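You operate a simulated robot arm through the tools that you are given. There is no shell and no other tool. Be economical: measure what you need, move in short steps, check, and stop when the job is done.

Carry out the task below with a simulated two-armed robot. There is one attempt and no reset: what you move stays moved.

TASK
Warm the long white cap and long purple cap tubes at 40 C in the grey heat block.
Fine: tubes go in only once the screen shows that heat, white cap in the red well, purple cap in the blue; when both cap dots are orange turn the dial to Off and leave them in.

It is judged by the outcome, as a careful person would: the job done as asked, and still so three seconds after it is handed in. It fails if anything else is knocked over, pushed out of place, dropped, spilled or broken. A push-on lid holds only when it is set on centred and level and pressed home; a screw cap is set on level and turned clockwise until tight.

THE ROBOT
Two 7-joint arms with two-finger parallel grippers on one trunk, on a base that drives. Base frame: it is fixed to the floor where the robot stands at the start and does not move with it; the origin is under the middle of the robot, x ahead of it, y to its left, z up. Readings come in mm, degrees, newtons and seconds.
The left shoulder is at the start at [50, 168, 1207], the right one opposite. With the tool pointing down near the work surface each hand reaches from about 220 to 660 mm from the robot's upright axis, wherever it stands, measured 20 degrees to its own side. Places, roughly: blue well [600, 0, 900]; heat block [600, 0, 900]; heat block dial [500, 0, 900]; long purple cap tube [1000, -1000, 1000]; long white cap tube [1000, -1000, 1000]; red well [600, 0, 900]. Payload 1.57 kg a hand.
The tool frame of a hand sits at the grasp point between the pads (the TCP): z along the fingers, y along the line on which they close. The tips reach 30 mm beyond it. The gripper opens to 80 mm. The fingers are 17 mm wide and 12 mm thick; the gripper's body (40 by 82 mm) begins 80 mm behind the TCP.
Orientation is told as [roll, pitch, yaw] about the base's x, y, z axes, in that order, counted from this pose: with the fingers straight down and closing along the base's y, the tool's x points along the base's -x, its y along +y and its z along -z.

THE INTERFACE
- The arms move only by the tool drive_tool. It takes "left_targets", "right_targets" or both (then of equal length, played together; a hand with none holds still); each is a list of rows, each an object of numbers (a shift or turn left out is 0, a gripper value left out holds the last): "x", "y", "z": the shift along the base's x, y, z in units of 400 mm (1.0 is 400 mm); "ax", "ay", "az": the turn, a rotation vector about the base's x, y, z in units of 180 degrees (1.0 is 180 degrees); "jaw": the finger opening in cm, from 0 to 8. In form: [{"x": .., "y": .., "z": .., "ax": .., "ay": .., "az": .., "jaw": ..}, ...]. A call has 1 to 10 rows; each row is the pose to reach, as a shift and turn from the pose commanded when the call began. A call with a number of a shift or a turn outside -1 to 1 is refused whole. A row lasts 0.2 s, in which the tool goes at most 50 mm and 8.6 degrees; a call with a longer step from one row to the next is refused whole, and so is a gripper value outside its range. A pose out of reach is approached as far as the arm can. The call stops where the force on the tool passes 60 N (or 10 N more than at its start, if that is more) or the arm is blocked; 0.2 s more then pass. Each finger travels about 45 mm/s and halts on what it meets, pressing with about 36 N; the grip force reading is that of the motor and also rises with nothing between the fingers. The clock runs only during rows and for 0.2 s after the last one: add rows that repeat a pose to give the fingers time. It gives the time, the measured TCP pose, the force on the tool (base axes), the opening and the grip force at its end, in the units of the frame above (readings bear some noise), with the torque about the TCP (base axes, N m) and any sound that the robot's microphone picked up, and new pictures: "show" is both (left out), scene, wrist or none (wrist: the cameras of the hands that moved).
- Cameras (640 x 400 px; columns grow to the right, rows downward): "scene" is now at [128.4, 10.1, 1417.5]; the picture's right is [0.08, -1.00, 0.00], its down [-0.55, -0.05, -0.83] and it looks along [0.83, 0.07, -0.56] (base axes); focal length 244 px, centre (320, 200). "left" rides on the left gripper at [72, 7, -122] in its tool frame; the picture's right is [-0.09, 1.00, 0.00], its down [-0.84, -0.08, -0.54] and it looks along [-0.54, -0.05, 0.84] (tool axes); focal length 238 px, centre (320, 200). "right" rides on the right gripper at [72, -7, -122] in its tool frame; the picture's right is [0.09, 1.00, 0.00], its down [-0.84, 0.08, -0.54] and it looks along [-0.54, 0.05, 0.84] (tool axes); focal length 238 px, centre (320, 200). There is no depth. A picture from a camera that has moved, and an enlarged one, comes with that camera's place and axes in the base frame and with its lens.
- lift_body(by): slides the trunk up (or, below 0, down) by that many mm; the arms and the scene camera ride with it, the base frame stays. It gives what a move gives, with no picture.
- roll_base(legs): drives the robot by 1 to 6 legs, each [ahead, left, turn to the left] in mm, mm and degrees, along the robot's own axes; the way and the turn of a leg run together, so that a leg with both is an arc; at most 1500 mm and 180 degrees a leg. The arms and the cameras ride along, it lands a little off, and it stops where it bumps. It gives what a move gives, and a new picture of the scene camera.
- aim_head(pan, tilt): turns the head with the scene camera to pan (to the left, within 80 degrees either way) and tilt (down, from -29 to 69), counted from straight ahead of the robot. It gives what a move gives, and a new picture of the scene camera.
- close_up(camera, box): a new picture of the part [left, top, right, bottom] of that camera's present view, enlarged. It takes no simulated time.
- finish_job(): hands the job in; it is judged then, once.

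Work in short steps. Places have to be worked out from the pictures, the camera data and where the tool is seen: move nearer, look again, correct. Check each grasp and each placing, and mend what went wrong. You have 120 turns and 260 pictures in all, those below and enlarged ones among them. Open the grippers and draw the arms clear of the work before you hand the job in, unless the task says otherwise; then end with one line.

The tools are called after "Call:" by a JSON object that holds its "op" and its "data". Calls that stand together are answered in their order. drive_tool: Moves the arms, as the interface text tells. Its arguments: {"type":"object","properties":{"left_targets":{"type":"array"},"right_targets":{"type":"array"},"show":{"type":"string","enum":["both","scene","wrist","none"]}},"required":[]} The other tools are called the same way: lift_body (by) slides the trunk up or down; roll_base (legs) drives the base; aim_head (pan, tilt) turns the head that bears the scene camera; close_up (camera, box) takes an enlarged picture of a part of a camera's view; finish_job () hands the job in.

At the start:

```text
time_s: 0.0
left_eef_pos: [384.8, 142.9, 1287.3]
left_orientation: [-0.1, 0.0, 0.0]
left_wrist_force: [-0.2, 0.4, 0.3]
left_moment: [-0.05, -0.03, 0.01]
left_gripper_width: 80.0
left_finger_force: 0.2
right_eef_pos: [328.2, -111.8, 1229.2]
right_orientation: [-0.1, 0.0, 0.0]
right_wrist_force: [0.4, 0.3, -0.1]
right_moment: [-0.01, -0.05, -0.01]
right_gripper_width: 80.0
right_finger_force: 0.0
trunk travel left (down, up): [-375.0, 68.0]
robot x, y, heading: [-1.4, -2.4, 0.2]
head pan, tilt: [4.9, 33.8]
```

scene: 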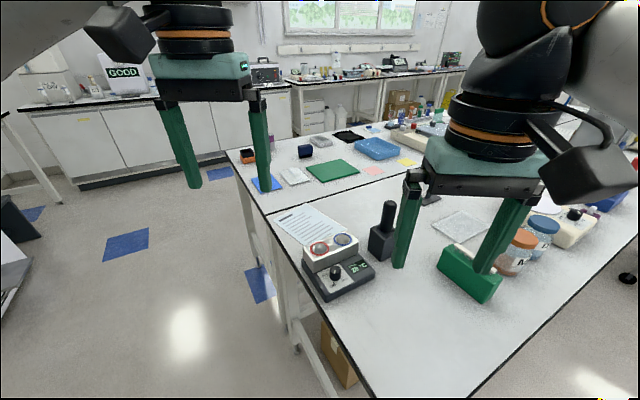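
right: 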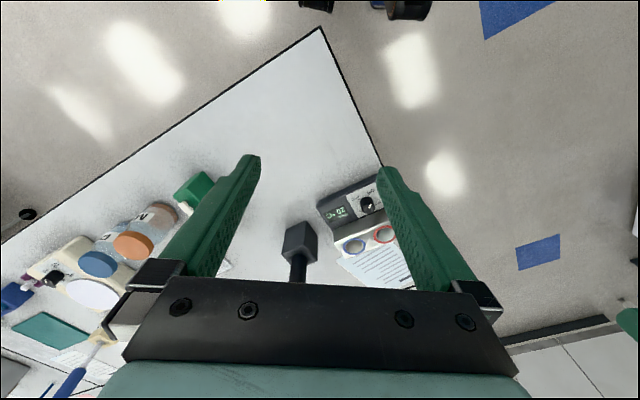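
left: 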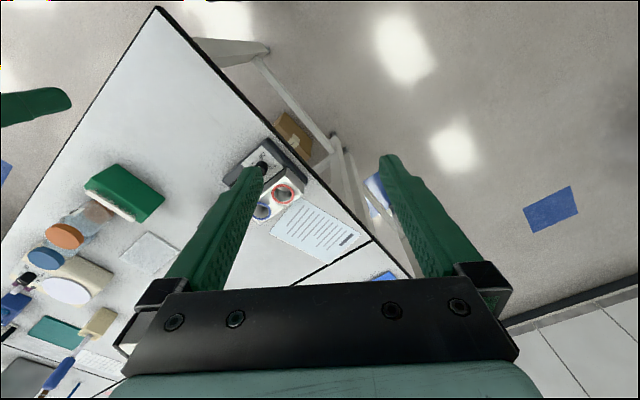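

The heat block is ahead with a dial and screen, and a printed sheet lies behind it. I'll zoom in on the block and look right for the tubes.

Call:
{"op": "close_up", "data": {"camera": "scene", "box": [260, 190, 420, 310]}}

Call:
{"op": "aim_head", "data": {"pan": -40, "tilt": 30}}

```text
3.33 times, centred on (340, 250) of scene
camera zoom: at [128.4, 10.1, 1417.5], right [0.08, -1.0, 0.0], down [-0.55, -0.05, -0.83], along [0.83, 0.07, -0.56], focal length 813 px, centre (253, 33)
```

zoom: 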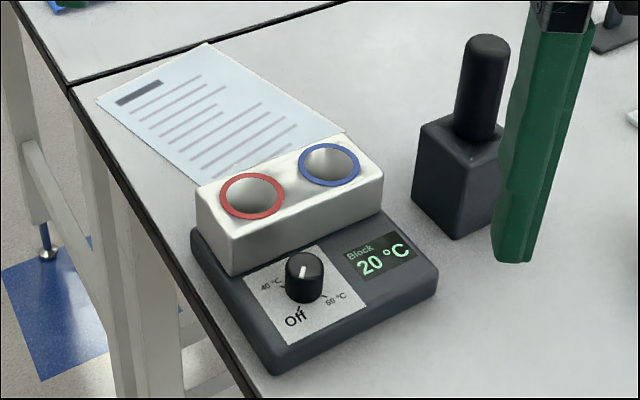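

```text
time_s: 1.1
left_eef_pos: [385.7, 142.6, 1288.8]
left_orientation: [-0.1, 0.1, 0.1]
left_wrist_force: [-0.8, -0.7, -0.7]
left_moment: [0.01, 0.02, 0.01]
left_gripper_width: 80.0
left_finger_force: 0.1
right_eef_pos: [328.3, -110.5, 1227.9]
right_orientation: [0.1, 0.0, 0.0]
right_wrist_force: [-1.0, -1.3, 0.2]
right_moment: [0.04, 0.02, 0.04]
right_gripper_width: 80.2
right_finger_force: 0.0
trunk travel left (down, up): [-375.0, 68.0]
robot x, y, heading: [1.2, -1.1, -0.0]
head pan, tilt: [-40.0, 30.0]
camera scene: at [109.3, -55.5, 1423.4], right [-0.64, -0.77, 0.0], down [-0.38, 0.32, -0.87], along [0.66, -0.56, -0.5], focal length 244 px, centre (320, 200)
```

scene: 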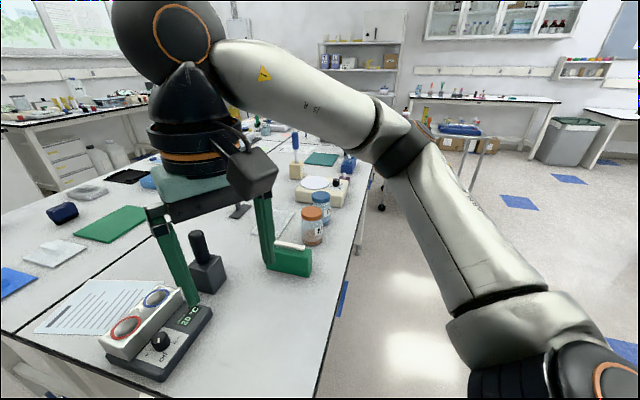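

I'm searching for the tubes, zooming on the cart and far bench.

Call:
{"op": "close_up", "data": {"camera": "scene", "box": [380, 80, 540, 180]}}

Call:
{"op": "close_up", "data": {"camera": "scene", "box": [250, 120, 410, 220]}}

Call:
{"op": "aim_head", "data": {"pan": -75, "tilt": 25}}

```text
4.00 times, centred on (460, 130) of scene
camera zoom: at [109.3, -55.5, 1423.4], right [-0.64, -0.77, 0.0], down [-0.38, 0.32, -0.87], along [0.66, -0.56, -0.5], focal length 975 px, centre (-240, 480)
```

zoom: 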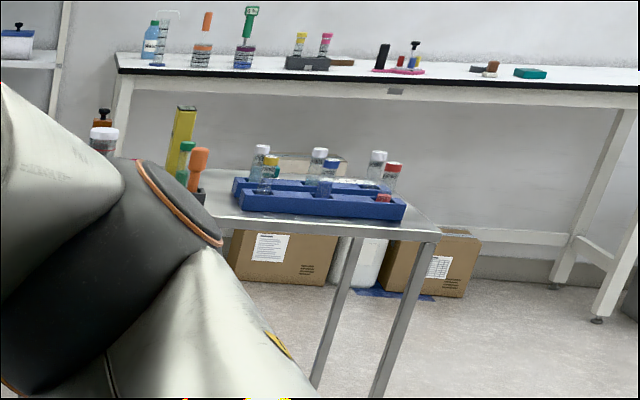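

```text
4.00 times, centred on (330, 170) of scene
camera zoom: at [109.3, -55.5, 1423.4], right [-0.64, -0.77, 0.0], down [-0.38, 0.32, -0.87], along [0.66, -0.56, -0.5], focal length 975 px, centre (280, 320)
```

zoom: 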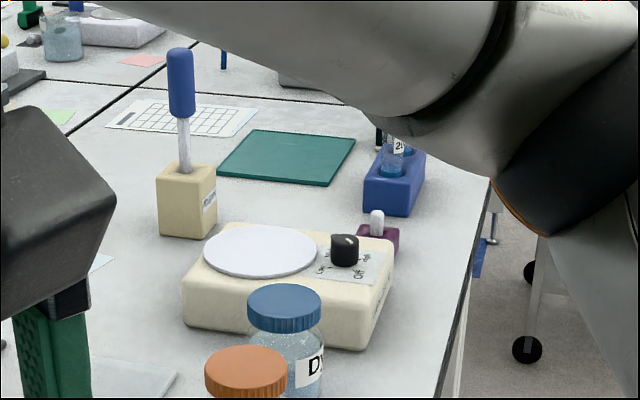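

```text
time_s: 2.1
left_eef_pos: [385.1, 143.0, 1286.5]
left_orientation: [0.0, -0.1, 0.0]
left_wrist_force: [0.7, 0.1, 0.1]
left_moment: [0.01, -0.02, 0.01]
left_gripper_width: 80.1
left_finger_force: 0.0
right_eef_pos: [330.0, -111.2, 1227.0]
right_orientation: [0.0, 0.0, 0.0]
right_wrist_force: [0.0, -1.6, -0.3]
right_moment: [0.02, 0.01, -0.01]
right_gripper_width: 80.1
right_finger_force: 0.1
trunk travel left (down, up): [-375.0, 68.0]
robot x, y, heading: [0.6, -2.9, 0.0]
head pan, tilt: [-75.0, 25.0]
camera scene: at [63.9, -86.4, 1431.3], right [-0.97, -0.26, 0.0], down [-0.11, 0.41, -0.91], along [0.24, -0.88, -0.42], focal length 244 px, centre (320, 200)
```

scene: 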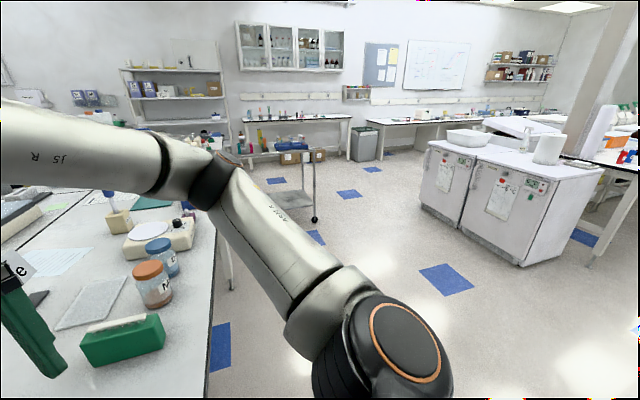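

The rack on the near bench's right side (about [890, -910]) seems to hold the tubes. I'll first look closely at the heat block dial before going there.

Call:
{"op": "aim_head", "data": {"pan": 0, "tilt": 50}}

Call:
{"op": "close_up", "data": {"camera": "left", "box": [200, 120, 360, 220]}}

Call:
{"op": "close_up", "data": {"camera": "right", "box": [300, 160, 428, 240]}}

```text
time_s: 3.6
left_eef_pos: [385.2, 144.2, 1287.3]
left_orientation: [0.0, 0.0, 0.0]
left_wrist_force: [-0.1, 0.5, 0.1]
left_moment: [-0.02, 0.0, -0.01]
left_gripper_width: 79.9
left_finger_force: 0.1
right_eef_pos: [329.6, -112.0, 1227.7]
right_orientation: [0.1, 0.0, 0.1]
right_wrist_force: [-0.5, 0.3, -0.3]
right_moment: [0.0, -0.01, 0.0]
right_gripper_width: 79.9
right_finger_force: 0.1
trunk travel left (down, up): [-375.0, 68.0]
robot x, y, heading: [-3.7, 1.1, -0.1]
head pan, tilt: [0.0, 50.0]
camera scene: at [117.0, 2.6, 1393.9], right [0.0, -1.0, 0.0], down [-0.77, 0.0, -0.64], along [0.64, 0.0, -0.77], focal length 244 px, centre (320, 200)
```

scene: 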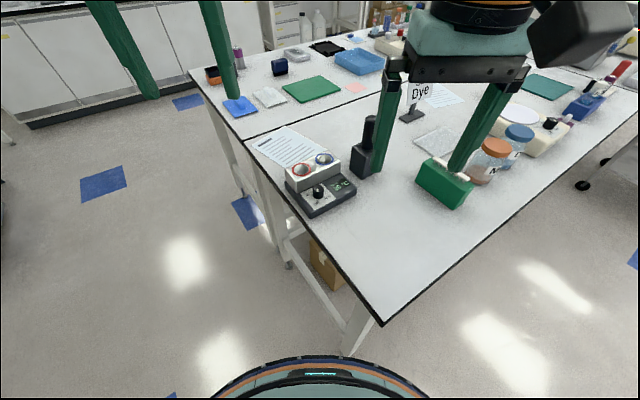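

```text
4.00 times, centred on (280, 170) of left
camera zoom: at [314.1, 150.2, 1409.4], right [0.09, 1.0, 0.0], down [0.84, -0.08, 0.54], along [0.54, -0.05, -0.84], focal length 953 px, centre (480, 320)
```

zoom: 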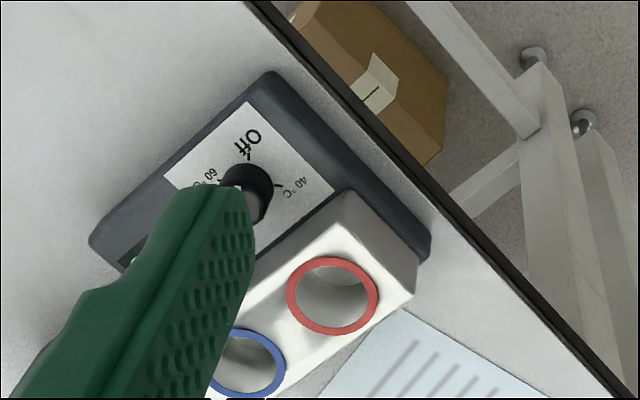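

```text
5.00 times, centred on (364, 200) of right
camera zoom: at [256.7, -118.3, 1350.0], right [-0.09, 1.0, 0.0], down [0.84, 0.08, 0.54], along [0.54, 0.05, -0.84], focal length 1192 px, centre (100, 200)
```

zoom: 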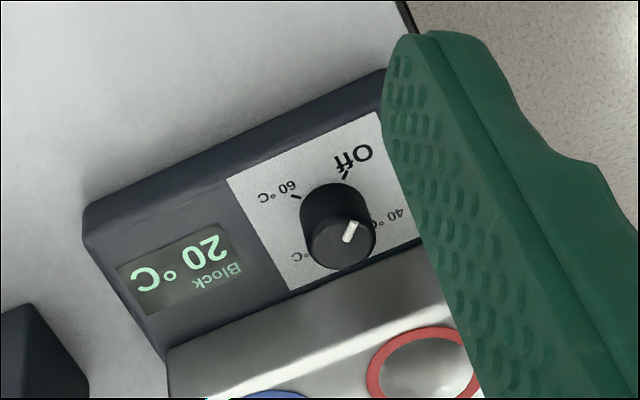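

The dial reads 20 °C with the pointer seemingly at Off. I'll bring the right hand lower so its camera looks straight at the dial.

Call:
{"op": "drive_tool", "data": {"right_targets": [{"x": 0.057, "y": 0.058, "z": -0.083}, {"x": 0.113, "y": 0.115, "z": -0.167}, {"x": 0.17, "y": 0.172, "z": -0.25}], "show": "wrist"}}

Call:
{"op": "close_up", "data": {"camera": "right", "box": [240, 140, 400, 240]}}

```text
time_s: 4.4
left_eef_pos: [385.3, 143.0, 1287.3]
left_orientation: [0.0, 0.0, 0.0]
left_wrist_force: [0.0, -0.3, -0.9]
left_moment: [-0.01, 0.0, 0.02]
left_gripper_width: 80.1
left_finger_force: 0.1
right_eef_pos: [397.2, -41.2, 1126.4]
right_orientation: [0.0, 0.0, 0.1]
right_wrist_force: [-0.4, 0.2, -1.0]
right_moment: [-0.01, 0.02, 0.0]
right_gripper_width: 79.9
right_finger_force: 0.1
trunk travel left (down, up): [-375.0, 68.0]
robot x, y, heading: [2.5, 1.0, -0.2]
head pan, tilt: [0.0, 50.0]
camera right: at [324.4, -48.8, 1249.1], right [-0.09, 1.0, 0.0], down [0.84, 0.08, 0.54], along [0.54, 0.05, -0.84], focal length 238 px, centre (320, 200)
```

right: 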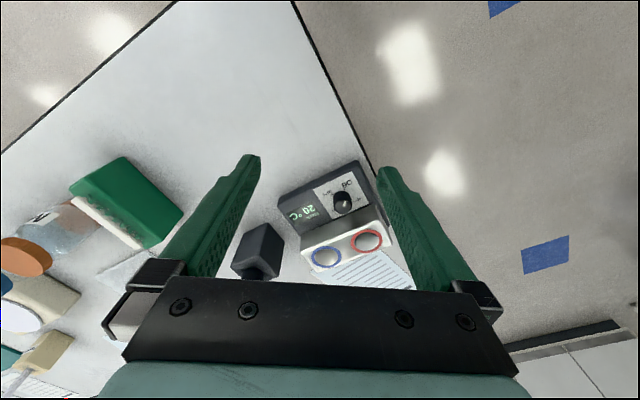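

```text
4.00 times, centred on (320, 190) of right
camera zoom: at [324.4, -48.8, 1249.1], right [-0.09, 1.0, 0.0], down [0.84, 0.08, 0.54], along [0.54, 0.05, -0.84], focal length 953 px, centre (320, 240)
```

zoom: 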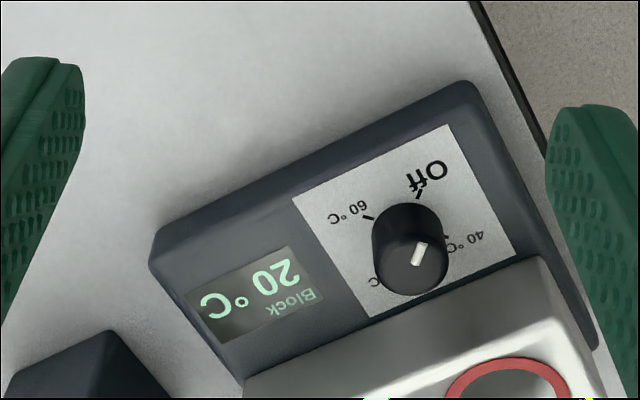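

I estimate the knob at about [505, 2, 975], with Off toward the robot and 40 °C to its left. I'll put the wrist camera directly above the knob to read the tick angles.

Call:
{"op": "drive_tool", "data": {"right_targets": [{"x": 0.1, "y": 0.03, "z": 0.06}, {"x": 0.2, "y": 0.06, "z": 0.08}, {"x": 0.31, "y": 0.09, "z": 0.08}, {"x": 0.41, "y": 0.12, "z": 0.06}, {"x": 0.45, "y": 0.125, "z": 0.06}], "show": "none"}}

Call:
{"op": "close_up", "data": {"camera": "right", "box": [240, 0, 400, 100]}}

```text
time_s: 5.6
left_eef_pos: [384.8, 142.7, 1287.2]
left_orientation: [0.0, 0.0, -0.1]
left_wrist_force: [0.3, 0.5, 0.5]
left_moment: [-0.01, 0.0, -0.01]
left_gripper_width: 80.0
left_finger_force: 0.0
right_eef_pos: [560.3, -2.2, 1145.5]
right_orientation: [0.0, -0.1, 0.1]
right_wrist_force: [0.5, -0.2, 0.1]
right_moment: [0.02, -0.02, 0.0]
right_gripper_width: 80.0
right_finger_force: 0.0
right hand out of reach, approached as far as the arm can: row 4, 5
trunk travel left (down, up): [-375.0, 68.0]
robot x, y, heading: [-0.0, -0.5, -0.1]
head pan, tilt: [0.0, 50.0]
```

```text
4.00 times, centred on (320, 50) of right
camera zoom: at [488.0, -7.7, 1267.4], right [-0.09, 1.0, 0.0], down [0.84, 0.08, 0.54], along [0.54, 0.05, -0.84], focal length 953 px, centre (320, 800)
```

zoom: 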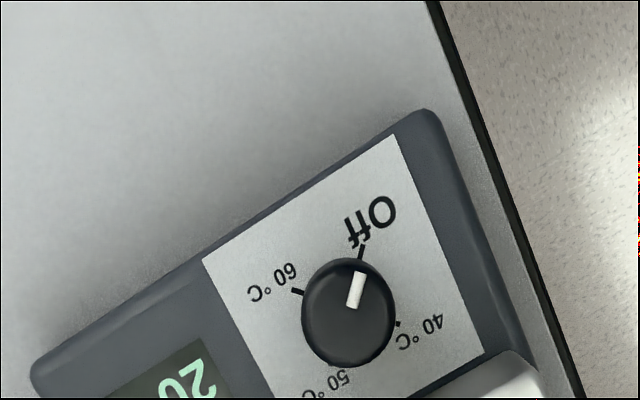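

Clear view: Off, 40, 50, 60 are at 90° steps; 40 °C is a 90° clockwise turn from Off. Knob is at about [513, 2], ~25 mm across. I'll pull back over it while yawing +75° so the closing line misses the block during the turn.

Call:
{"op": "drive_tool", "data": {"right_targets": [{"x": -0.04, "z": 0, "az": 0.046, "jaw": 4}, {"x": -0.08, "z": 0, "az": 0.092}, {"x": -0.12, "z": 0, "az": 0.138}, {"x": -0.16, "y": -0.012, "az": 0.184}, {"x": -0.16, "y": -0.012, "az": 0.23}, {"x": -0.16, "y": -0.012, "az": 0.276}, {"x": -0.16, "y": -0.012, "az": 0.322}, {"x": -0.16, "y": -0.012, "az": 0.368}, {"x": -0.16, "y": -0.012, "az": 0.414}], "show": "both"}}

```text
time_s: 7.6
left_eef_pos: [386.5, 143.5, 1288.2]
left_orientation: [-0.1, 0.1, -0.1]
left_wrist_force: [-0.8, -0.2, -0.4]
left_moment: [-0.04, 0.04, 0.01]
left_gripper_width: 80.0
left_finger_force: 0.1
right_eef_pos: [426.4, -18.4, 1175.5]
right_orientation: [0.0, 0.0, 67.4]
right_wrist_force: [0.2, 0.1, -0.9]
right_moment: [-0.01, 0.03, 0.02]
right_gripper_width: 40.0
right_finger_force: 0.0
right hand out of reach, approached as far as the arm can: row 7, 8, 9
trunk travel left (down, up): [-375.0, 68.0]
robot x, y, heading: [0.9, -0.6, -0.0]
head pan, tilt: [0.0, 50.0]
camera scene: at [118.3, 3.4, 1393.7], right [0.0, -1.0, 0.0], down [-0.77, 0.0, -0.64], along [0.64, 0.0, -0.77], focal length 244 px, centre (320, 200)
camera right: at [403.3, -88.0, 1298.4], right [-0.95, 0.3, 0.0], down [0.25, 0.8, 0.54], along [0.16, 0.52, -0.84], focal length 238 px, centre (320, 200)
```

scene: 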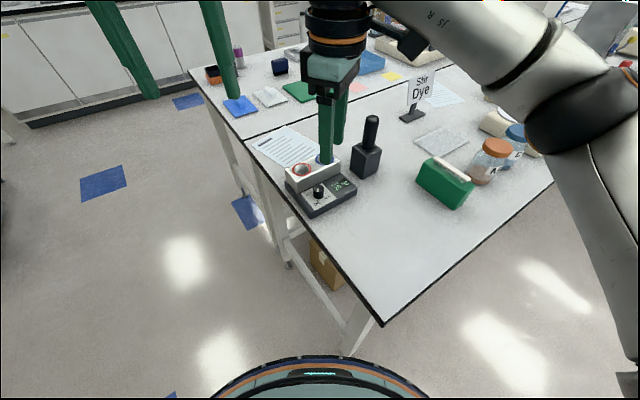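
right: 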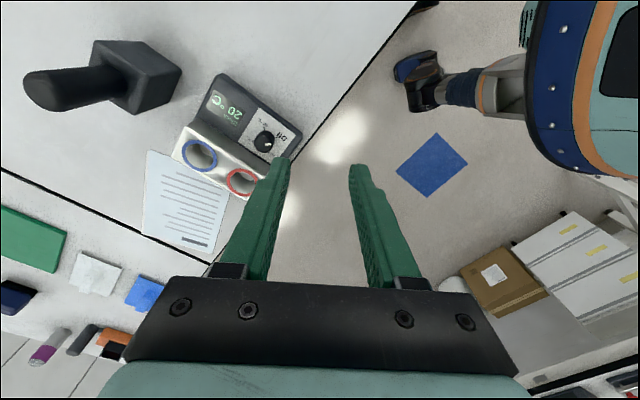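

The right arm runs out of reach with such yaw at this height. I'll lower and reduce the yaw a bit to see where the commanded pose sits.

Call:
{"op": "drive_tool", "data": {"right_targets": [{"z": -0.05, "az": -0.04}, {"z": -0.1, "az": -0.08}, {"z": -0.1, "az": -0.08}], "show": "none"}}

```text
time_s: 8.4
left_eef_pos: [385.0, 143.2, 1287.2]
left_orientation: [-0.1, -0.1, 0.0]
left_wrist_force: [0.1, 0.4, 0.0]
left_moment: [-0.01, 0.0, 0.0]
left_gripper_width: 80.1
left_finger_force: 0.0
right_eef_pos: [426.2, -18.1, 1136.8]
right_orientation: [-0.2, -0.2, 52.8]
right_wrist_force: [-0.1, 0.3, -0.5]
right_moment: [0.01, -0.01, 0.0]
right_gripper_width: 40.0
right_finger_force: 0.2
trunk travel left (down, up): [-375.0, 68.0]
robot x, y, heading: [2.7, -0.1, 0.0]
head pan, tilt: [0.0, 50.0]
```

The commanded pose follows the reached pose. Now I move over the knob at z ≈ 1060 with yaw ~53°.

Call:
{"op": "drive_tool", "data": {"right_targets": [{"x": 0.07, "y": 0.017, "z": -0.06}, {"x": 0.145, "y": 0.034, "z": -0.12}, {"x": 0.2175, "y": 0.05, "z": -0.19}, {"x": 0.2175, "y": 0.05, "z": -0.19}], "show": "both"}}

Call:
{"op": "close_up", "data": {"camera": "scene", "box": [270, 140, 380, 220]}}

```text
time_s: 9.4
left_eef_pos: [385.9, 142.3, 1287.0]
left_orientation: [0.0, 0.0, 0.0]
left_wrist_force: [0.3, -0.6, 0.1]
left_moment: [-0.01, 0.01, -0.02]
left_gripper_width: 80.4
left_finger_force: 0.0
right_eef_pos: [496.3, -4.1, 1071.9]
right_orientation: [-0.1, -0.1, 52.8]
right_wrist_force: [-0.6, -0.8, 0.4]
right_moment: [-0.03, -0.02, -0.01]
right_gripper_width: 39.9
right_finger_force: 0.0
right hand out of reach, approached as far as the arm can: row 3, 4
trunk travel left (down, up): [-375.0, 68.0]
robot x, y, heading: [2.3, -0.1, 0.1]
head pan, tilt: [0.0, 50.0]
camera scene: at [117.1, 2.7, 1393.8], right [0.0, -1.0, 0.0], down [-0.77, 0.0, -0.64], along [0.64, 0.0, -0.77], focal length 244 px, centre (320, 200)
camera right: at [457.8, -66.0, 1195.3], right [-0.85, 0.53, 0.0], down [0.44, 0.71, 0.54], along [0.29, 0.46, -0.84], focal length 238 px, centre (320, 200)
```

scene: 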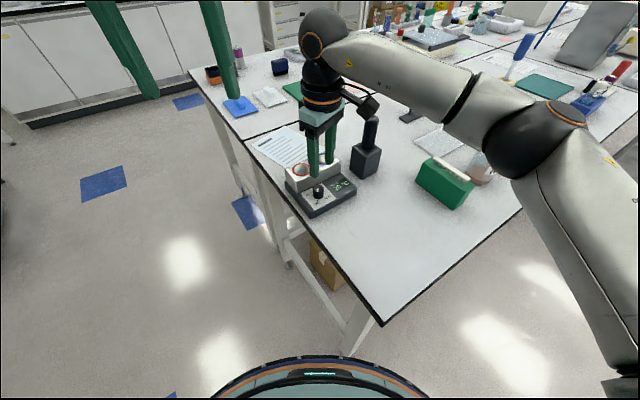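
right: 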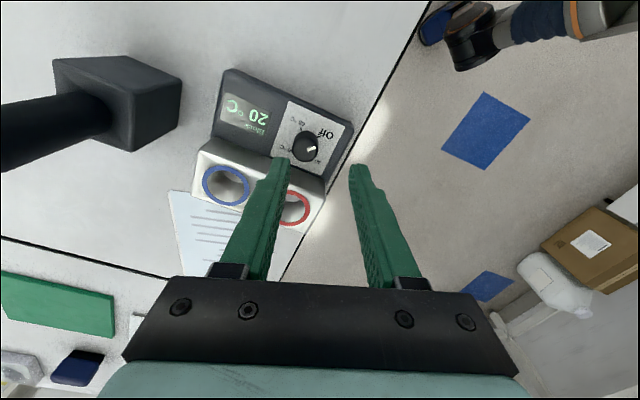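

```text
5.00 times, centred on (325, 180) of scene
camera zoom: at [117.1, 2.7, 1393.8], right [0.0, -1.0, 0.0], down [-0.77, 0.0, -0.64], along [0.64, 0.0, -0.77], focal length 1219 px, centre (295, 300)
```

zoom: 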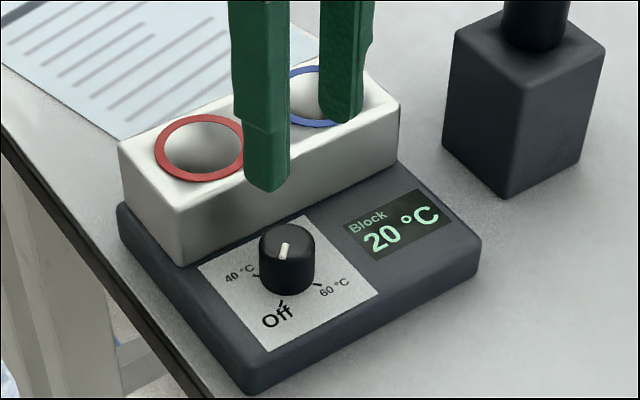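

The arm strains because the tool is twisted relative to the body. I'll raise the hand and turn the robot left 30°, which makes this yaw easy and brings the right shoulder nearer.

Call:
{"op": "drive_tool", "data": {"right_targets": [{"x": -0.1, "z": 0.08}, {"x": -0.2, "z": 0.16}, {"x": -0.25, "z": 0.25}], "show": "none"}}

Call:
{"op": "roll_base", "data": {"legs": [[0, 0, 30]]}}

```text
refused: row 1 steps farther than a row can; nothing moved
```

```text
time_s: 11.3
left_eef_pos: [262.9, 315.0, 1288.2]
left_orientation: [-0.1, 0.0, 29.8]
left_wrist_force: [0.0, 1.0, -0.9]
left_moment: [0.0, 0.0, 0.01]
left_gripper_width: 80.0
left_finger_force: 0.1
right_eef_pos: [433.4, 243.5, 1074.1]
right_orientation: [-0.1, -0.1, 82.7]
right_wrist_force: [0.9, 0.4, 0.8]
right_moment: [0.02, -0.03, 0.0]
right_gripper_width: 39.8
right_finger_force: 0.0
trunk travel left (down, up): [-375.0, 68.0]
robot x, y, heading: [0.3, -0.3, 29.9]
head pan, tilt: [0.0, 50.0]
camera scene: at [101.3, 61.0, 1393.9], right [0.5, -0.87, 0.0], down [-0.66, -0.38, -0.64], along [0.56, 0.32, -0.77], focal length 244 px, centre (320, 200)
```

scene: 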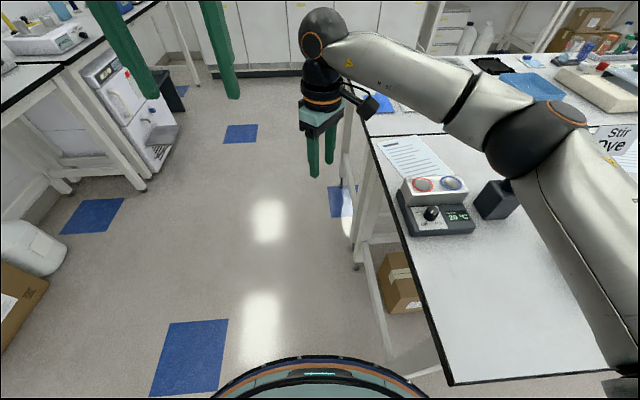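

The turn went clear. Now I bring the right hand over the knob at z ≈ 1090 with yaw ~75°.

Call:
{"op": "drive_tool", "data": {"right_targets": [{"x": 0.0, "y": -0.1, "z": 0.05}, {"x": 0.03, "y": -0.2, "z": 0.05, "az": -0.043}, {"x": 0.07, "y": -0.3, "z": 0.05, "az": -0.043}, {"x": 0.11, "y": -0.4, "z": 0.05, "az": -0.043}, {"x": 0.15, "y": -0.5, "z": 0.05, "az": -0.043}, {"x": 0.195, "y": -0.6, "z": 0.045, "az": -0.043}, {"x": 0.195, "y": -0.6, "z": 0.045, "az": -0.043}], "show": "both"}}

Call:
{"op": "close_up", "data": {"camera": "scene", "box": [370, 140, 498, 240]}}

```text
time_s: 12.9
left_eef_pos: [263.2, 315.9, 1287.6]
left_orientation: [-0.1, 0.0, 30.0]
left_wrist_force: [-0.5, -0.7, 1.0]
left_moment: [0.01, 0.0, -0.01]
left_gripper_width: 80.1
left_finger_force: 0.1
right_eef_pos: [501.0, 24.8, 1092.8]
right_orientation: [-0.1, -0.1, 75.0]
right_wrist_force: [0.2, 0.6, -0.4]
right_moment: [0.06, -0.02, -0.03]
right_gripper_width: 40.0
right_finger_force: 0.1
right hand out of reach, approached as far as the arm can: row 6, 7
trunk travel left (down, up): [-375.0, 68.0]
robot x, y, heading: [1.9, 3.5, 29.7]
head pan, tilt: [0.0, 50.0]
camera scene: at [101.5, 60.6, 1393.9], right [0.5, -0.87, 0.0], down [-0.66, -0.38, -0.64], along [0.56, 0.32, -0.77], focal length 244 px, centre (320, 200)
camera right: at [487.4, -46.8, 1215.5], right [-0.99, 0.17, 0.0], down [0.14, 0.83, 0.54], along [0.09, 0.54, -0.84], focal length 238 px, centre (320, 200)
```

scene: 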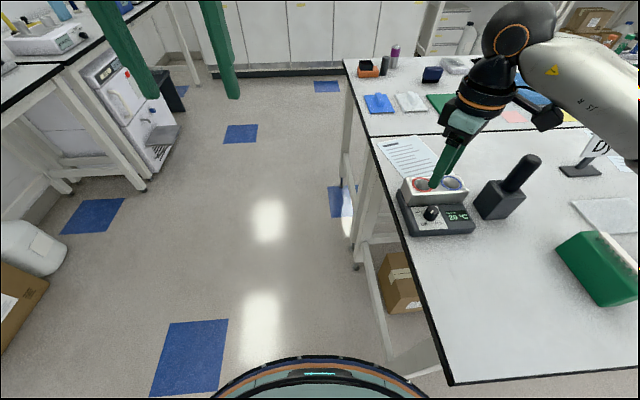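
right: 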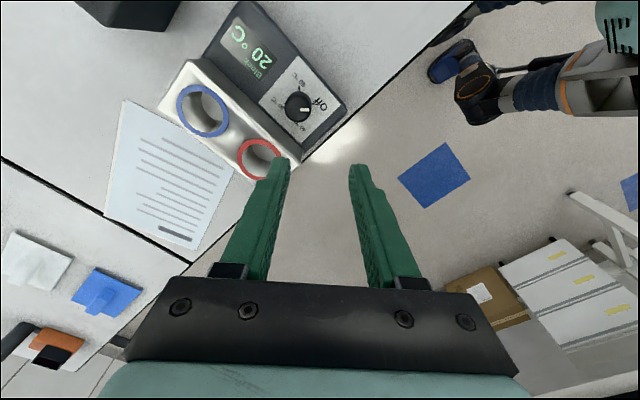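

```text
4.00 times, centred on (434, 190) of scene
camera zoom: at [101.5, 60.6, 1393.9], right [0.5, -0.87, 0.0], down [-0.66, -0.38, -0.64], along [0.56, 0.32, -0.77], focal length 975 px, centre (-136, 240)
```

zoom: 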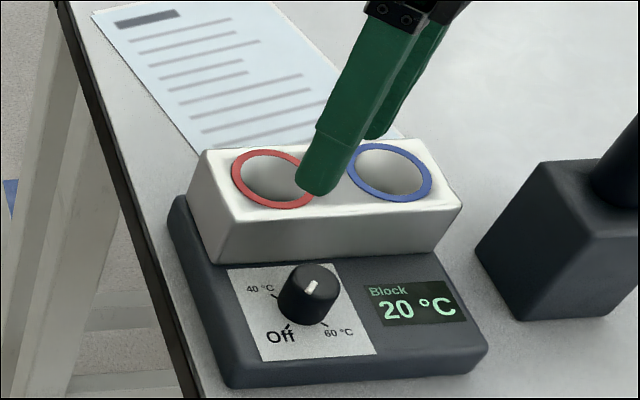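

Wrist views agree the knob is at about [515, 1], top near z 962. I'll lower and shift to be over it.

Call:
{"op": "drive_tool", "data": {"right_targets": [{"z": -0.08, "jaw": 3.8}, {"x": 0.02, "y": -0.03, "z": -0.15}, {"x": 0.035, "y": -0.06, "z": -0.17}, {"x": 0.035, "y": -0.06, "z": -0.17}], "show": "both"}}

Call:
{"op": "close_up", "data": {"camera": "scene", "box": [370, 140, 498, 240]}}

```text
time_s: 13.9
left_eef_pos: [263.4, 314.8, 1287.2]
left_orientation: [0.0, 0.0, 29.9]
left_wrist_force: [-0.2, -0.6, 0.2]
left_moment: [-0.04, 0.01, -0.01]
left_gripper_width: 80.3
left_finger_force: 0.1
right_eef_pos: [502.1, 24.4, 1060.3]
right_orientation: [0.1, -0.1, 74.7]
right_wrist_force: [-1.0, -0.6, 0.4]
right_moment: [-0.01, 0.01, 0.01]
right_gripper_width: 38.2
right_finger_force: 0.2
right hand out of reach, approached as far as the arm can: row 2, 3, 4
trunk travel left (down, up): [-375.0, 68.0]
robot x, y, heading: [-0.7, -2.7, 30.0]
head pan, tilt: [0.0, 50.0]
camera scene: at [101.5, 60.9, 1393.8], right [0.5, -0.87, 0.0], down [-0.66, -0.38, -0.64], along [0.56, 0.32, -0.77], focal length 244 px, centre (320, 200)
camera right: at [489.2, -48.0, 1182.9], right [-0.98, 0.18, 0.0], down [0.15, 0.83, 0.54], along [0.1, 0.54, -0.84], focal length 238 px, centre (320, 200)
```

scene: 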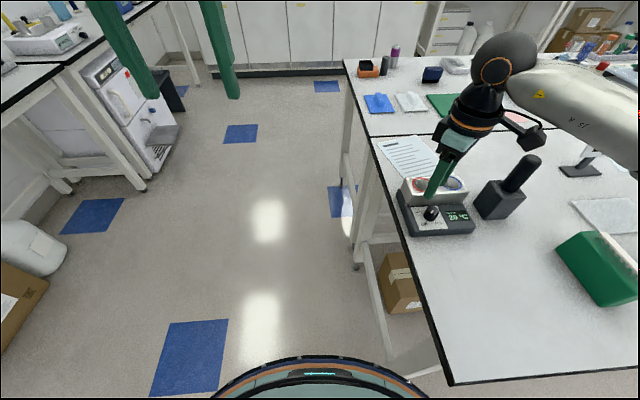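
right: 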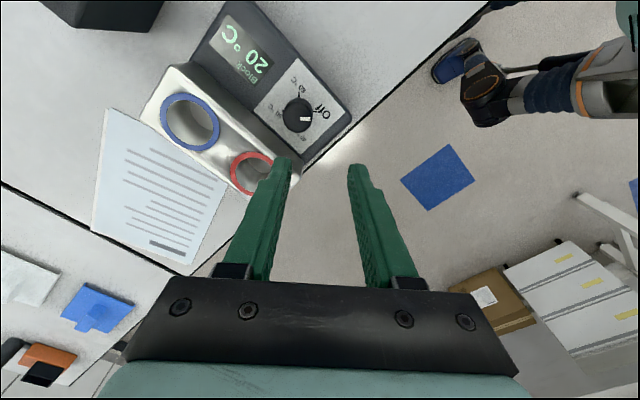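

```text
4.00 times, centred on (434, 190) of scene
camera zoom: at [101.5, 60.9, 1393.8], right [0.5, -0.87, 0.0], down [-0.66, -0.38, -0.64], along [0.56, 0.32, -0.77], focal length 975 px, centre (-136, 240)
```

zoom: 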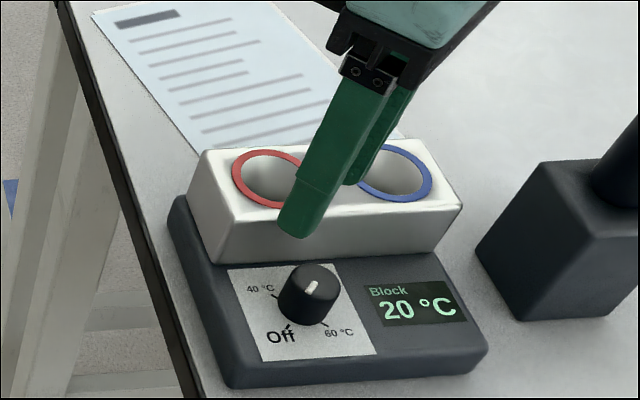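

Still limited here, so I'll reposition: raise and retract the hand, then drive to about [120, 120] heading ~10°, where the dial is ~410 mm away on the right arm's side.

Call:
{"op": "drive_tool", "data": {"right_targets": [{"x": -0.05, "z": 0.1}, {"x": -0.1, "z": 0.2}, {"x": -0.17, "z": 0.28}, {"x": -0.25, "z": 0.35}, {"x": -0.33, "z": 0.4}], "show": "none"}}

Call:
{"op": "roll_base", "data": {"legs": [[0, 44, 0], [164, 0, -20]]}}

```text
time_s: 15.1
left_eef_pos: [262.5, 315.8, 1287.7]
left_orientation: [0.0, 0.0, 30.0]
left_wrist_force: [0.3, 0.3, -0.9]
left_moment: [0.03, -0.02, 0.04]
left_gripper_width: 79.9
left_finger_force: 0.0
right_eef_pos: [367.1, 23.8, 1220.9]
right_orientation: [-0.1, -0.1, 74.9]
right_wrist_force: [-0.3, 0.3, -0.2]
right_moment: [-0.04, -0.02, 0.01]
right_gripper_width: 38.2
right_finger_force: 0.1
trunk travel left (down, up): [-375.0, 68.0]
robot x, y, heading: [3.5, 3.4, 30.1]
head pan, tilt: [0.0, 50.0]
```

```text
time_s: 17.2
left_eef_pos: [471.8, 321.7, 1287.4]
left_orientation: [0.1, 0.0, 9.6]
left_wrist_force: [-0.3, 0.2, 0.4]
left_moment: [0.0, -0.02, 0.02]
left_gripper_width: 79.8
left_finger_force: 0.1
right_eef_pos: [471.0, 11.8, 1221.9]
right_orientation: [-0.1, -0.1, 54.8]
right_wrist_force: [0.0, 0.2, 0.1]
right_moment: [0.01, 0.02, 0.0]
right_gripper_width: 38.2
right_finger_force: 0.0
trunk travel left (down, up): [-375.0, 68.0]
robot x, y, heading: [113.1, 120.1, 9.6]
head pan, tilt: [0.0, 50.0]
stopped in leg 2: the robot was blocked; the commanded pose is now the measured one
camera scene: at [231.3, 138.5, 1393.9], right [0.17, -0.99, 0.0], down [-0.76, -0.13, -0.64], along [0.63, 0.11, -0.77], focal length 244 px, centre (320, 200)
```

scene: 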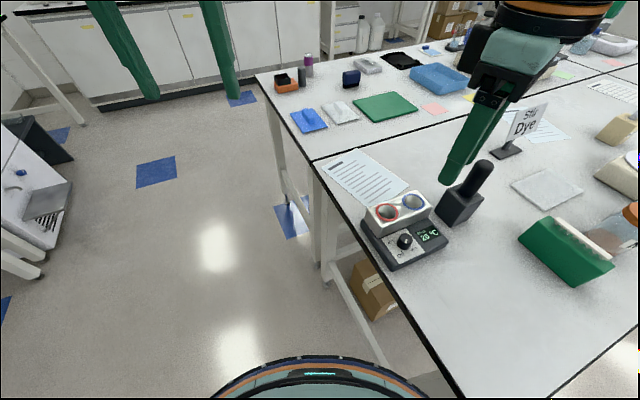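

The robot touched something and stopped at [113, 120]; the bench items look unmoved. Now I bring the right hand above the knob and recheck its place.

Call:
{"op": "drive_tool", "data": {"right_targets": [{"x": 0.03, "z": -0.1, "az": 0.045}, {"x": 0.06, "y": -0.01, "z": -0.2, "az": 0.085}, {"x": 0.11, "y": -0.027, "z": -0.3, "az": 0.085}, {"x": 0.11, "y": -0.027, "z": -0.4, "az": 0.085}, {"x": 0.11, "y": -0.027, "z": -0.43, "az": 0.085}], "show": "wrist"}}

Call:
{"op": "close_up", "data": {"camera": "scene", "box": [340, 180, 468, 280]}}

```text
time_s: 18.4
left_eef_pos: [472.8, 322.3, 1286.9]
left_orientation: [0.0, 0.0, 9.7]
left_wrist_force: [-0.7, 0.2, 0.2]
left_moment: [0.0, 0.0, -0.04]
left_gripper_width: 79.9
left_finger_force: 0.0
right_eef_pos: [515.5, -0.5, 1047.7]
right_orientation: [-0.1, -0.3, 70.2]
right_wrist_force: [0.1, -0.2, 0.3]
right_moment: [-0.02, -0.01, -0.02]
right_gripper_width: 38.0
right_finger_force: 0.1
trunk travel left (down, up): [-375.0, 68.0]
robot x, y, heading: [120.6, 113.7, 9.8]
head pan, tilt: [0.0, 50.0]
camera right: at [495.6, -70.3, 1169.9], right [-0.97, 0.25, 0.0], down [0.21, 0.81, 0.54], along [0.14, 0.53, -0.84], focal length 238 px, centre (320, 200)
```

right: 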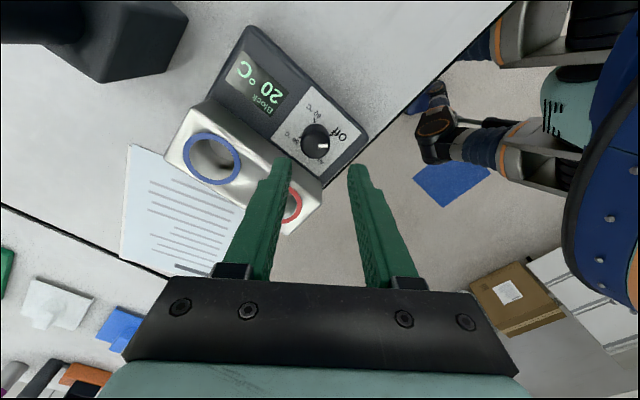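

```text
4.00 times, centred on (404, 230) of scene
camera zoom: at [231.8, 138.6, 1393.8], right [0.17, -0.99, 0.0], down [-0.76, -0.13, -0.64], along [0.63, 0.11, -0.77], focal length 975 px, centre (-16, 80)
```

zoom: 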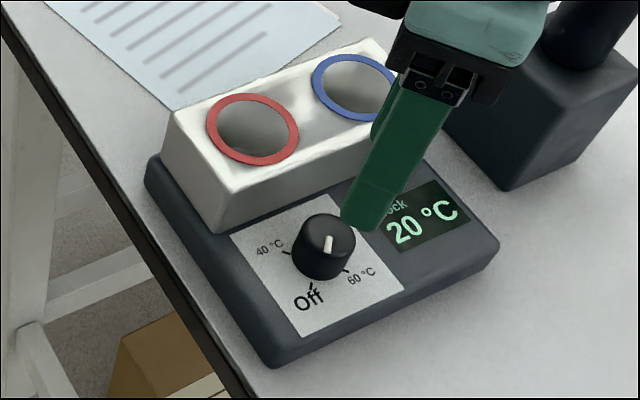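

Reached. Wrist view puts the knob at about [517, 0]. I'll descend until tips are just above the knob top and check alignment.

Call:
{"op": "drive_tool", "data": {"right_targets": [{"x": 0.005, "y": 0.0, "z": -0.06}, {"x": 0.005, "y": 0.001, "z": -0.112}, {"x": 0.005, "y": 0.001, "z": -0.112}], "show": "wrist"}}

Call:
{"op": "close_up", "data": {"camera": "right", "box": [256, 120, 384, 200]}}

Call:
{"op": "close_up", "data": {"camera": "scene", "box": [372, 210, 436, 260]}}

```text
time_s: 19.2
left_eef_pos: [472.3, 322.2, 1286.9]
left_orientation: [0.0, 0.1, 9.7]
left_wrist_force: [0.1, -0.1, -1.1]
left_moment: [-0.01, 0.0, -0.02]
left_gripper_width: 80.1
left_finger_force: 0.0
right_eef_pos: [518.0, 2.3, 1002.6]
right_orientation: [-0.1, -0.1, 70.1]
right_wrist_force: [0.0, 0.4, 0.0]
right_moment: [-0.01, -0.01, 0.04]
right_gripper_width: 37.7
right_finger_force: 0.0
trunk travel left (down, up): [-375.0, 68.0]
robot x, y, heading: [113.0, 116.5, 9.7]
head pan, tilt: [0.0, 50.0]
camera right: at [498.8, -68.8, 1125.4], right [-0.97, 0.25, 0.0], down [0.21, 0.81, 0.54], along [0.14, 0.53, -0.84], focal length 238 px, centre (320, 200)
```

right: 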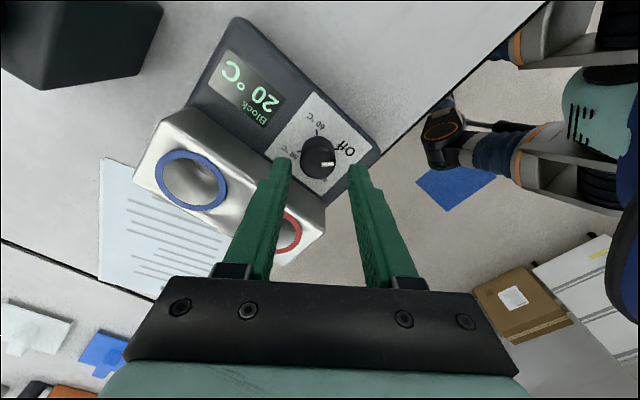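

```text
5.00 times, centred on (320, 160) of right
camera zoom: at [498.8, -68.8, 1125.4], right [-0.97, 0.25, 0.0], down [0.21, 0.81, 0.54], along [0.14, 0.53, -0.84], focal length 1192 px, centre (320, 400)
```

zoom: 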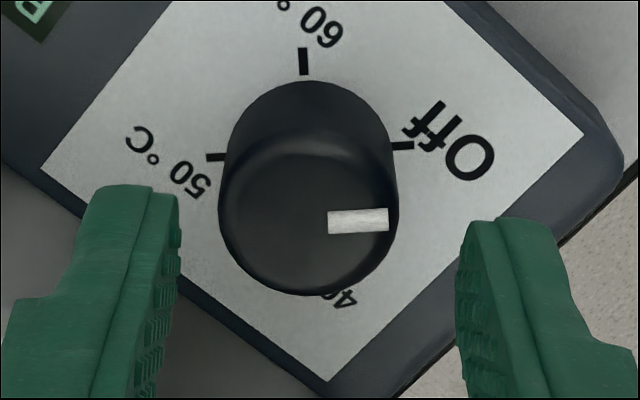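

```text
8.00 times, centred on (404, 235) of scene
camera zoom: at [231.6, 138.6, 1393.8], right [0.17, -0.99, 0.0], down [-0.76, -0.13, -0.64], along [0.63, 0.11, -0.77], focal length 1951 px, centre (-352, -80)
```

zoom: 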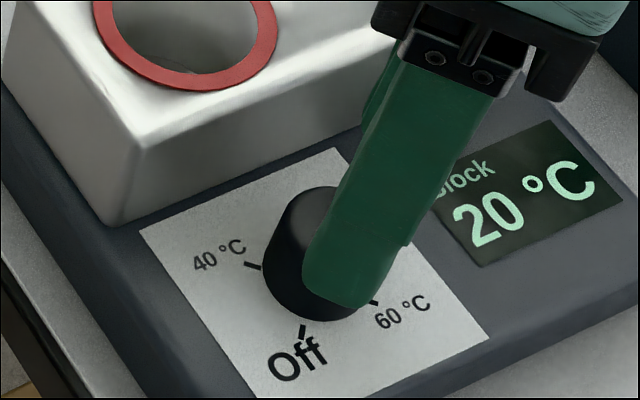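

Fingers straddle the knob well, off by ~2 mm. I'll descend to tips ≈ z 948 and close on it.

Call:
{"op": "drive_tool", "data": {"right_targets": [{"x": 0.005, "y": 0.004, "z": -0.03}, {"x": 0.005, "y": 0.004, "z": -0.06}, {"x": 0.005, "y": 0.004, "z": -0.06, "jaw": 1.5}, {"x": 0.005, "y": 0.004, "z": -0.06, "jaw": 1.5}, {"x": 0.005, "y": 0.004, "z": -0.06, "jaw": 1.5}], "show": "wrist"}}

Call:
{"op": "close_up", "data": {"camera": "scene", "box": [372, 210, 436, 260]}}

```text
time_s: 20.4
left_eef_pos: [472.9, 320.8, 1287.5]
left_orientation: [0.0, 0.0, 9.6]
left_wrist_force: [0.5, 0.3, 0.4]
left_moment: [-0.03, 0.02, -0.01]
left_gripper_width: 80.0
left_finger_force: 0.0
right_eef_pos: [520.9, 4.3, 979.4]
right_orientation: [-0.2, -0.2, 70.0]
right_wrist_force: [4.9, -1.5, 0.3]
right_moment: [0.1, -0.21, -0.03]
right_gripper_width: 27.7
right_finger_force: 34.9
trunk travel left (down, up): [-375.0, 68.0]
robot x, y, heading: [114.8, 120.8, 9.6]
head pan, tilt: [0.0, 50.0]
camera right: at [500.8, -67.2, 1102.6], right [-0.97, 0.25, 0.0], down [0.21, 0.81, 0.54], along [0.14, 0.53, -0.84], focal length 238 px, centre (320, 200)
```

right: 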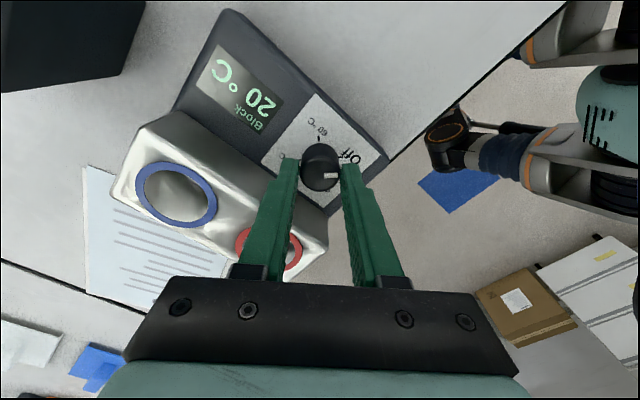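

```text
8.00 times, centred on (404, 235) of scene
camera zoom: at [232.3, 138.4, 1393.8], right [0.17, -0.99, 0.0], down [-0.76, -0.13, -0.64], along [0.63, 0.11, -0.77], focal length 1951 px, centre (-352, -80)
```

zoom: 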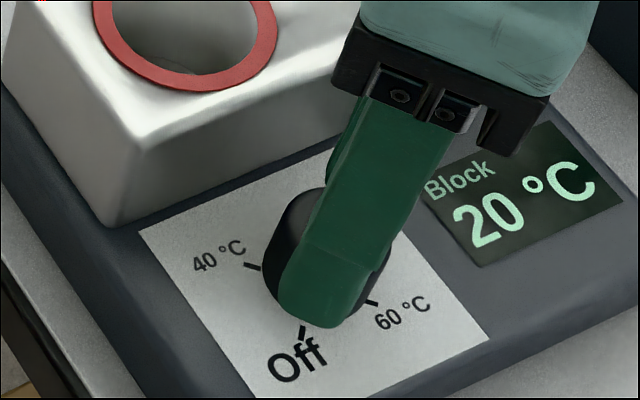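

Knob is gripped (27.7 mm, 35 N). I'll turn clockwise about 85° and check.

Call:
{"op": "drive_tool", "data": {"right_targets": [{"az": -0.047}, {"az": -0.094}, {"az": -0.141}, {"az": -0.188}, {"az": -0.235}, {"az": -0.282}, {"az": -0.329}, {"az": -0.376}, {"az": -0.423}, {"az": -0.47}], "show": "both"}}

Call:
{"op": "close_up", "data": {"camera": "right", "box": [256, 110, 384, 190]}}

```text
time_s: 22.6
left_eef_pos: [473.4, 322.3, 1286.8]
left_orientation: [0.0, 0.1, 9.6]
left_wrist_force: [0.1, -0.5, 0.4]
left_moment: [-0.04, -0.01, 0.0]
left_gripper_width: 80.2
left_finger_force: 0.1
right_eef_pos: [520.5, 4.6, 980.9]
right_orientation: [-0.2, -0.1, -14.7]
right_wrist_force: [3.0, 6.3, -7.7]
right_moment: [0.3, -0.44, 0.01]
right_gripper_width: 27.7
right_finger_force: 37.5
trunk travel left (down, up): [-375.0, 68.0]
robot x, y, heading: [117.9, 114.0, 9.5]
head pan, tilt: [0.0, 50.0]
camera scene: at [232.7, 139.1, 1393.7], right [0.17, -0.99, 0.0], down [-0.76, -0.13, -0.64], along [0.63, 0.11, -0.77], focal length 244 px, centre (320, 200)
camera right: at [447.9, 15.4, 1102.8], right [0.16, 0.99, 0.0], down [0.83, -0.14, 0.54], along [0.53, -0.09, -0.84], focal length 238 px, centre (320, 200)
```

scene: 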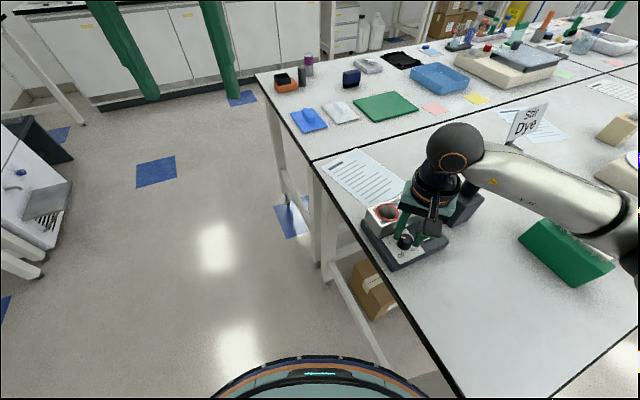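
right: 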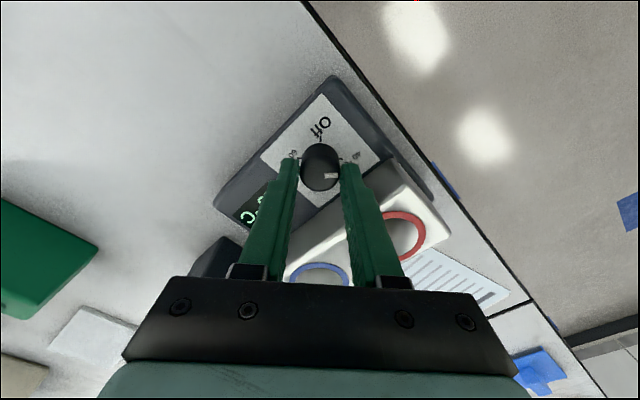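

```text
5.00 times, centred on (320, 150) of right
camera zoom: at [447.9, 15.4, 1102.8], right [0.16, 0.99, 0.0], down [0.83, -0.14, 0.54], along [0.53, -0.09, -0.84], focal length 1192 px, centre (320, 450)
```

zoom: 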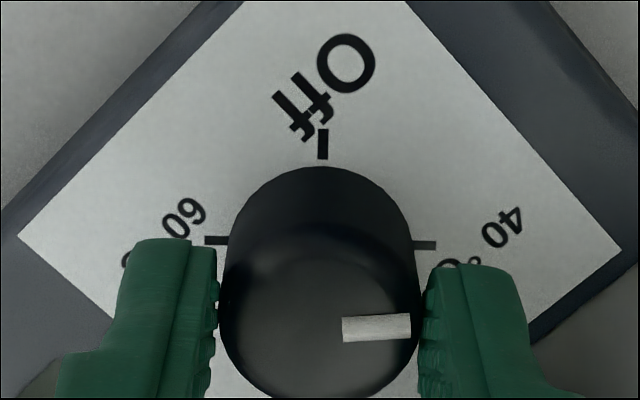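

The pointer is ~5° short of the 40 °C tick; I'll turn the remaining 5° and read.

Call:
{"op": "drive_tool", "data": {"right_targets": [{"az": -0.03}, {"az": -0.03}], "show": "none"}}

Call:
{"op": "close_up", "data": {"camera": "right", "box": [192, 90, 384, 210]}}

```text
time_s: 23.2
left_eef_pos: [474.4, 323.4, 1286.4]
left_orientation: [0.0, 0.1, 9.7]
left_wrist_force: [-0.7, -0.4, -0.1]
left_moment: [-0.02, -0.02, 0.0]
left_gripper_width: 80.3
left_finger_force: 0.1
right_eef_pos: [520.2, 3.8, 980.2]
right_orientation: [0.0, 0.0, -19.8]
right_wrist_force: [5.5, 8.4, -8.1]
right_moment: [0.53, 0.1, 0.01]
right_gripper_width: 27.6
right_finger_force: 37.7
trunk travel left (down, up): [-375.0, 68.0]
robot x, y, heading: [113.6, 119.8, 9.7]
head pan, tilt: [0.0, 50.0]
```

```text
3.33 times, centred on (288, 150) of right
camera zoom: at [449.3, 21.9, 1102.8], right [0.25, 0.97, 0.0], down [0.81, -0.21, 0.54], along [0.52, -0.14, -0.84], focal length 794 px, centre (427, 367)
```

zoom: 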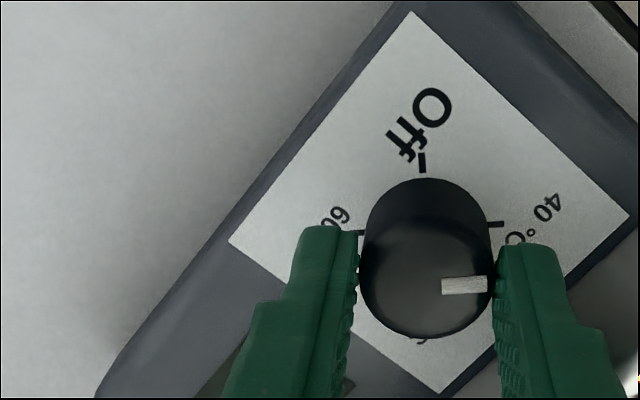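

Pointer lines up with 40 °C. I release gently and lift to look at the dial and screen.

Call:
{"op": "drive_tool", "data": {"right_targets": [{"jaw": 3.6}, {"jaw": 3.6}, {"z": 0.08}, {"z": 0.18}, {"z": 0.28}, {"z": 0.4}], "show": "none"}}

Call:
{"op": "close_up", "data": {"camera": "right", "box": [224, 60, 416, 180]}}

Call:
{"op": "close_up", "data": {"camera": "scene", "box": [340, 180, 468, 280]}}

```text
time_s: 24.6
left_eef_pos: [471.7, 322.6, 1288.4]
left_orientation: [0.0, 0.0, 9.6]
left_wrist_force: [-0.3, 0.1, 0.2]
left_moment: [-0.03, -0.02, 0.01]
left_gripper_width: 79.6
left_finger_force: 0.0
right_eef_pos: [515.3, 4.5, 1140.5]
right_orientation: [-0.2, -0.1, -19.9]
right_wrist_force: [-0.4, 0.6, -0.2]
right_moment: [0.0, -0.03, -0.03]
right_gripper_width: 35.9
right_finger_force: 0.0
trunk travel left (down, up): [-375.0, 68.0]
robot x, y, heading: [117.0, 115.1, 9.7]
head pan, tilt: [0.0, 50.0]
```

```text
3.33 times, centred on (320, 120) of right
camera zoom: at [445.0, 23.0, 1262.3], right [0.25, 0.97, 0.0], down [0.81, -0.21, 0.54], along [0.53, -0.14, -0.84], focal length 794 px, centre (320, 467)
```

zoom: 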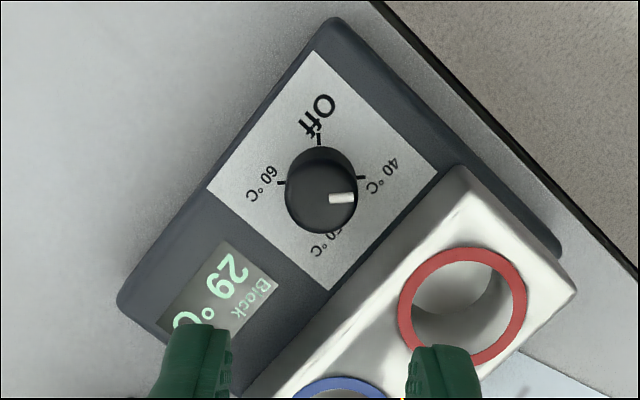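

```text
4.00 times, centred on (404, 230) of scene
camera zoom: at [231.1, 138.8, 1393.8], right [0.17, -0.99, 0.0], down [-0.75, -0.13, -0.64], along [0.63, 0.11, -0.77], focal length 975 px, centre (-16, 80)
```

zoom: 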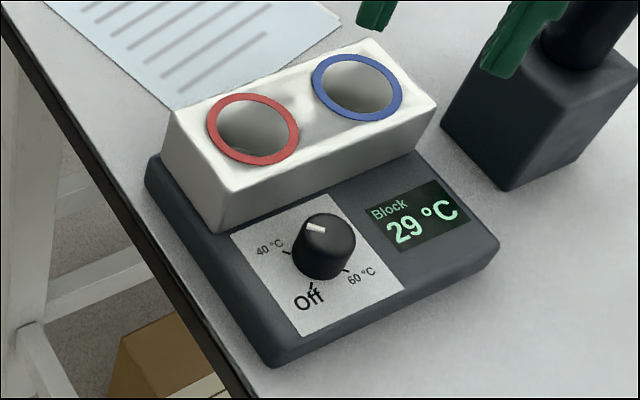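

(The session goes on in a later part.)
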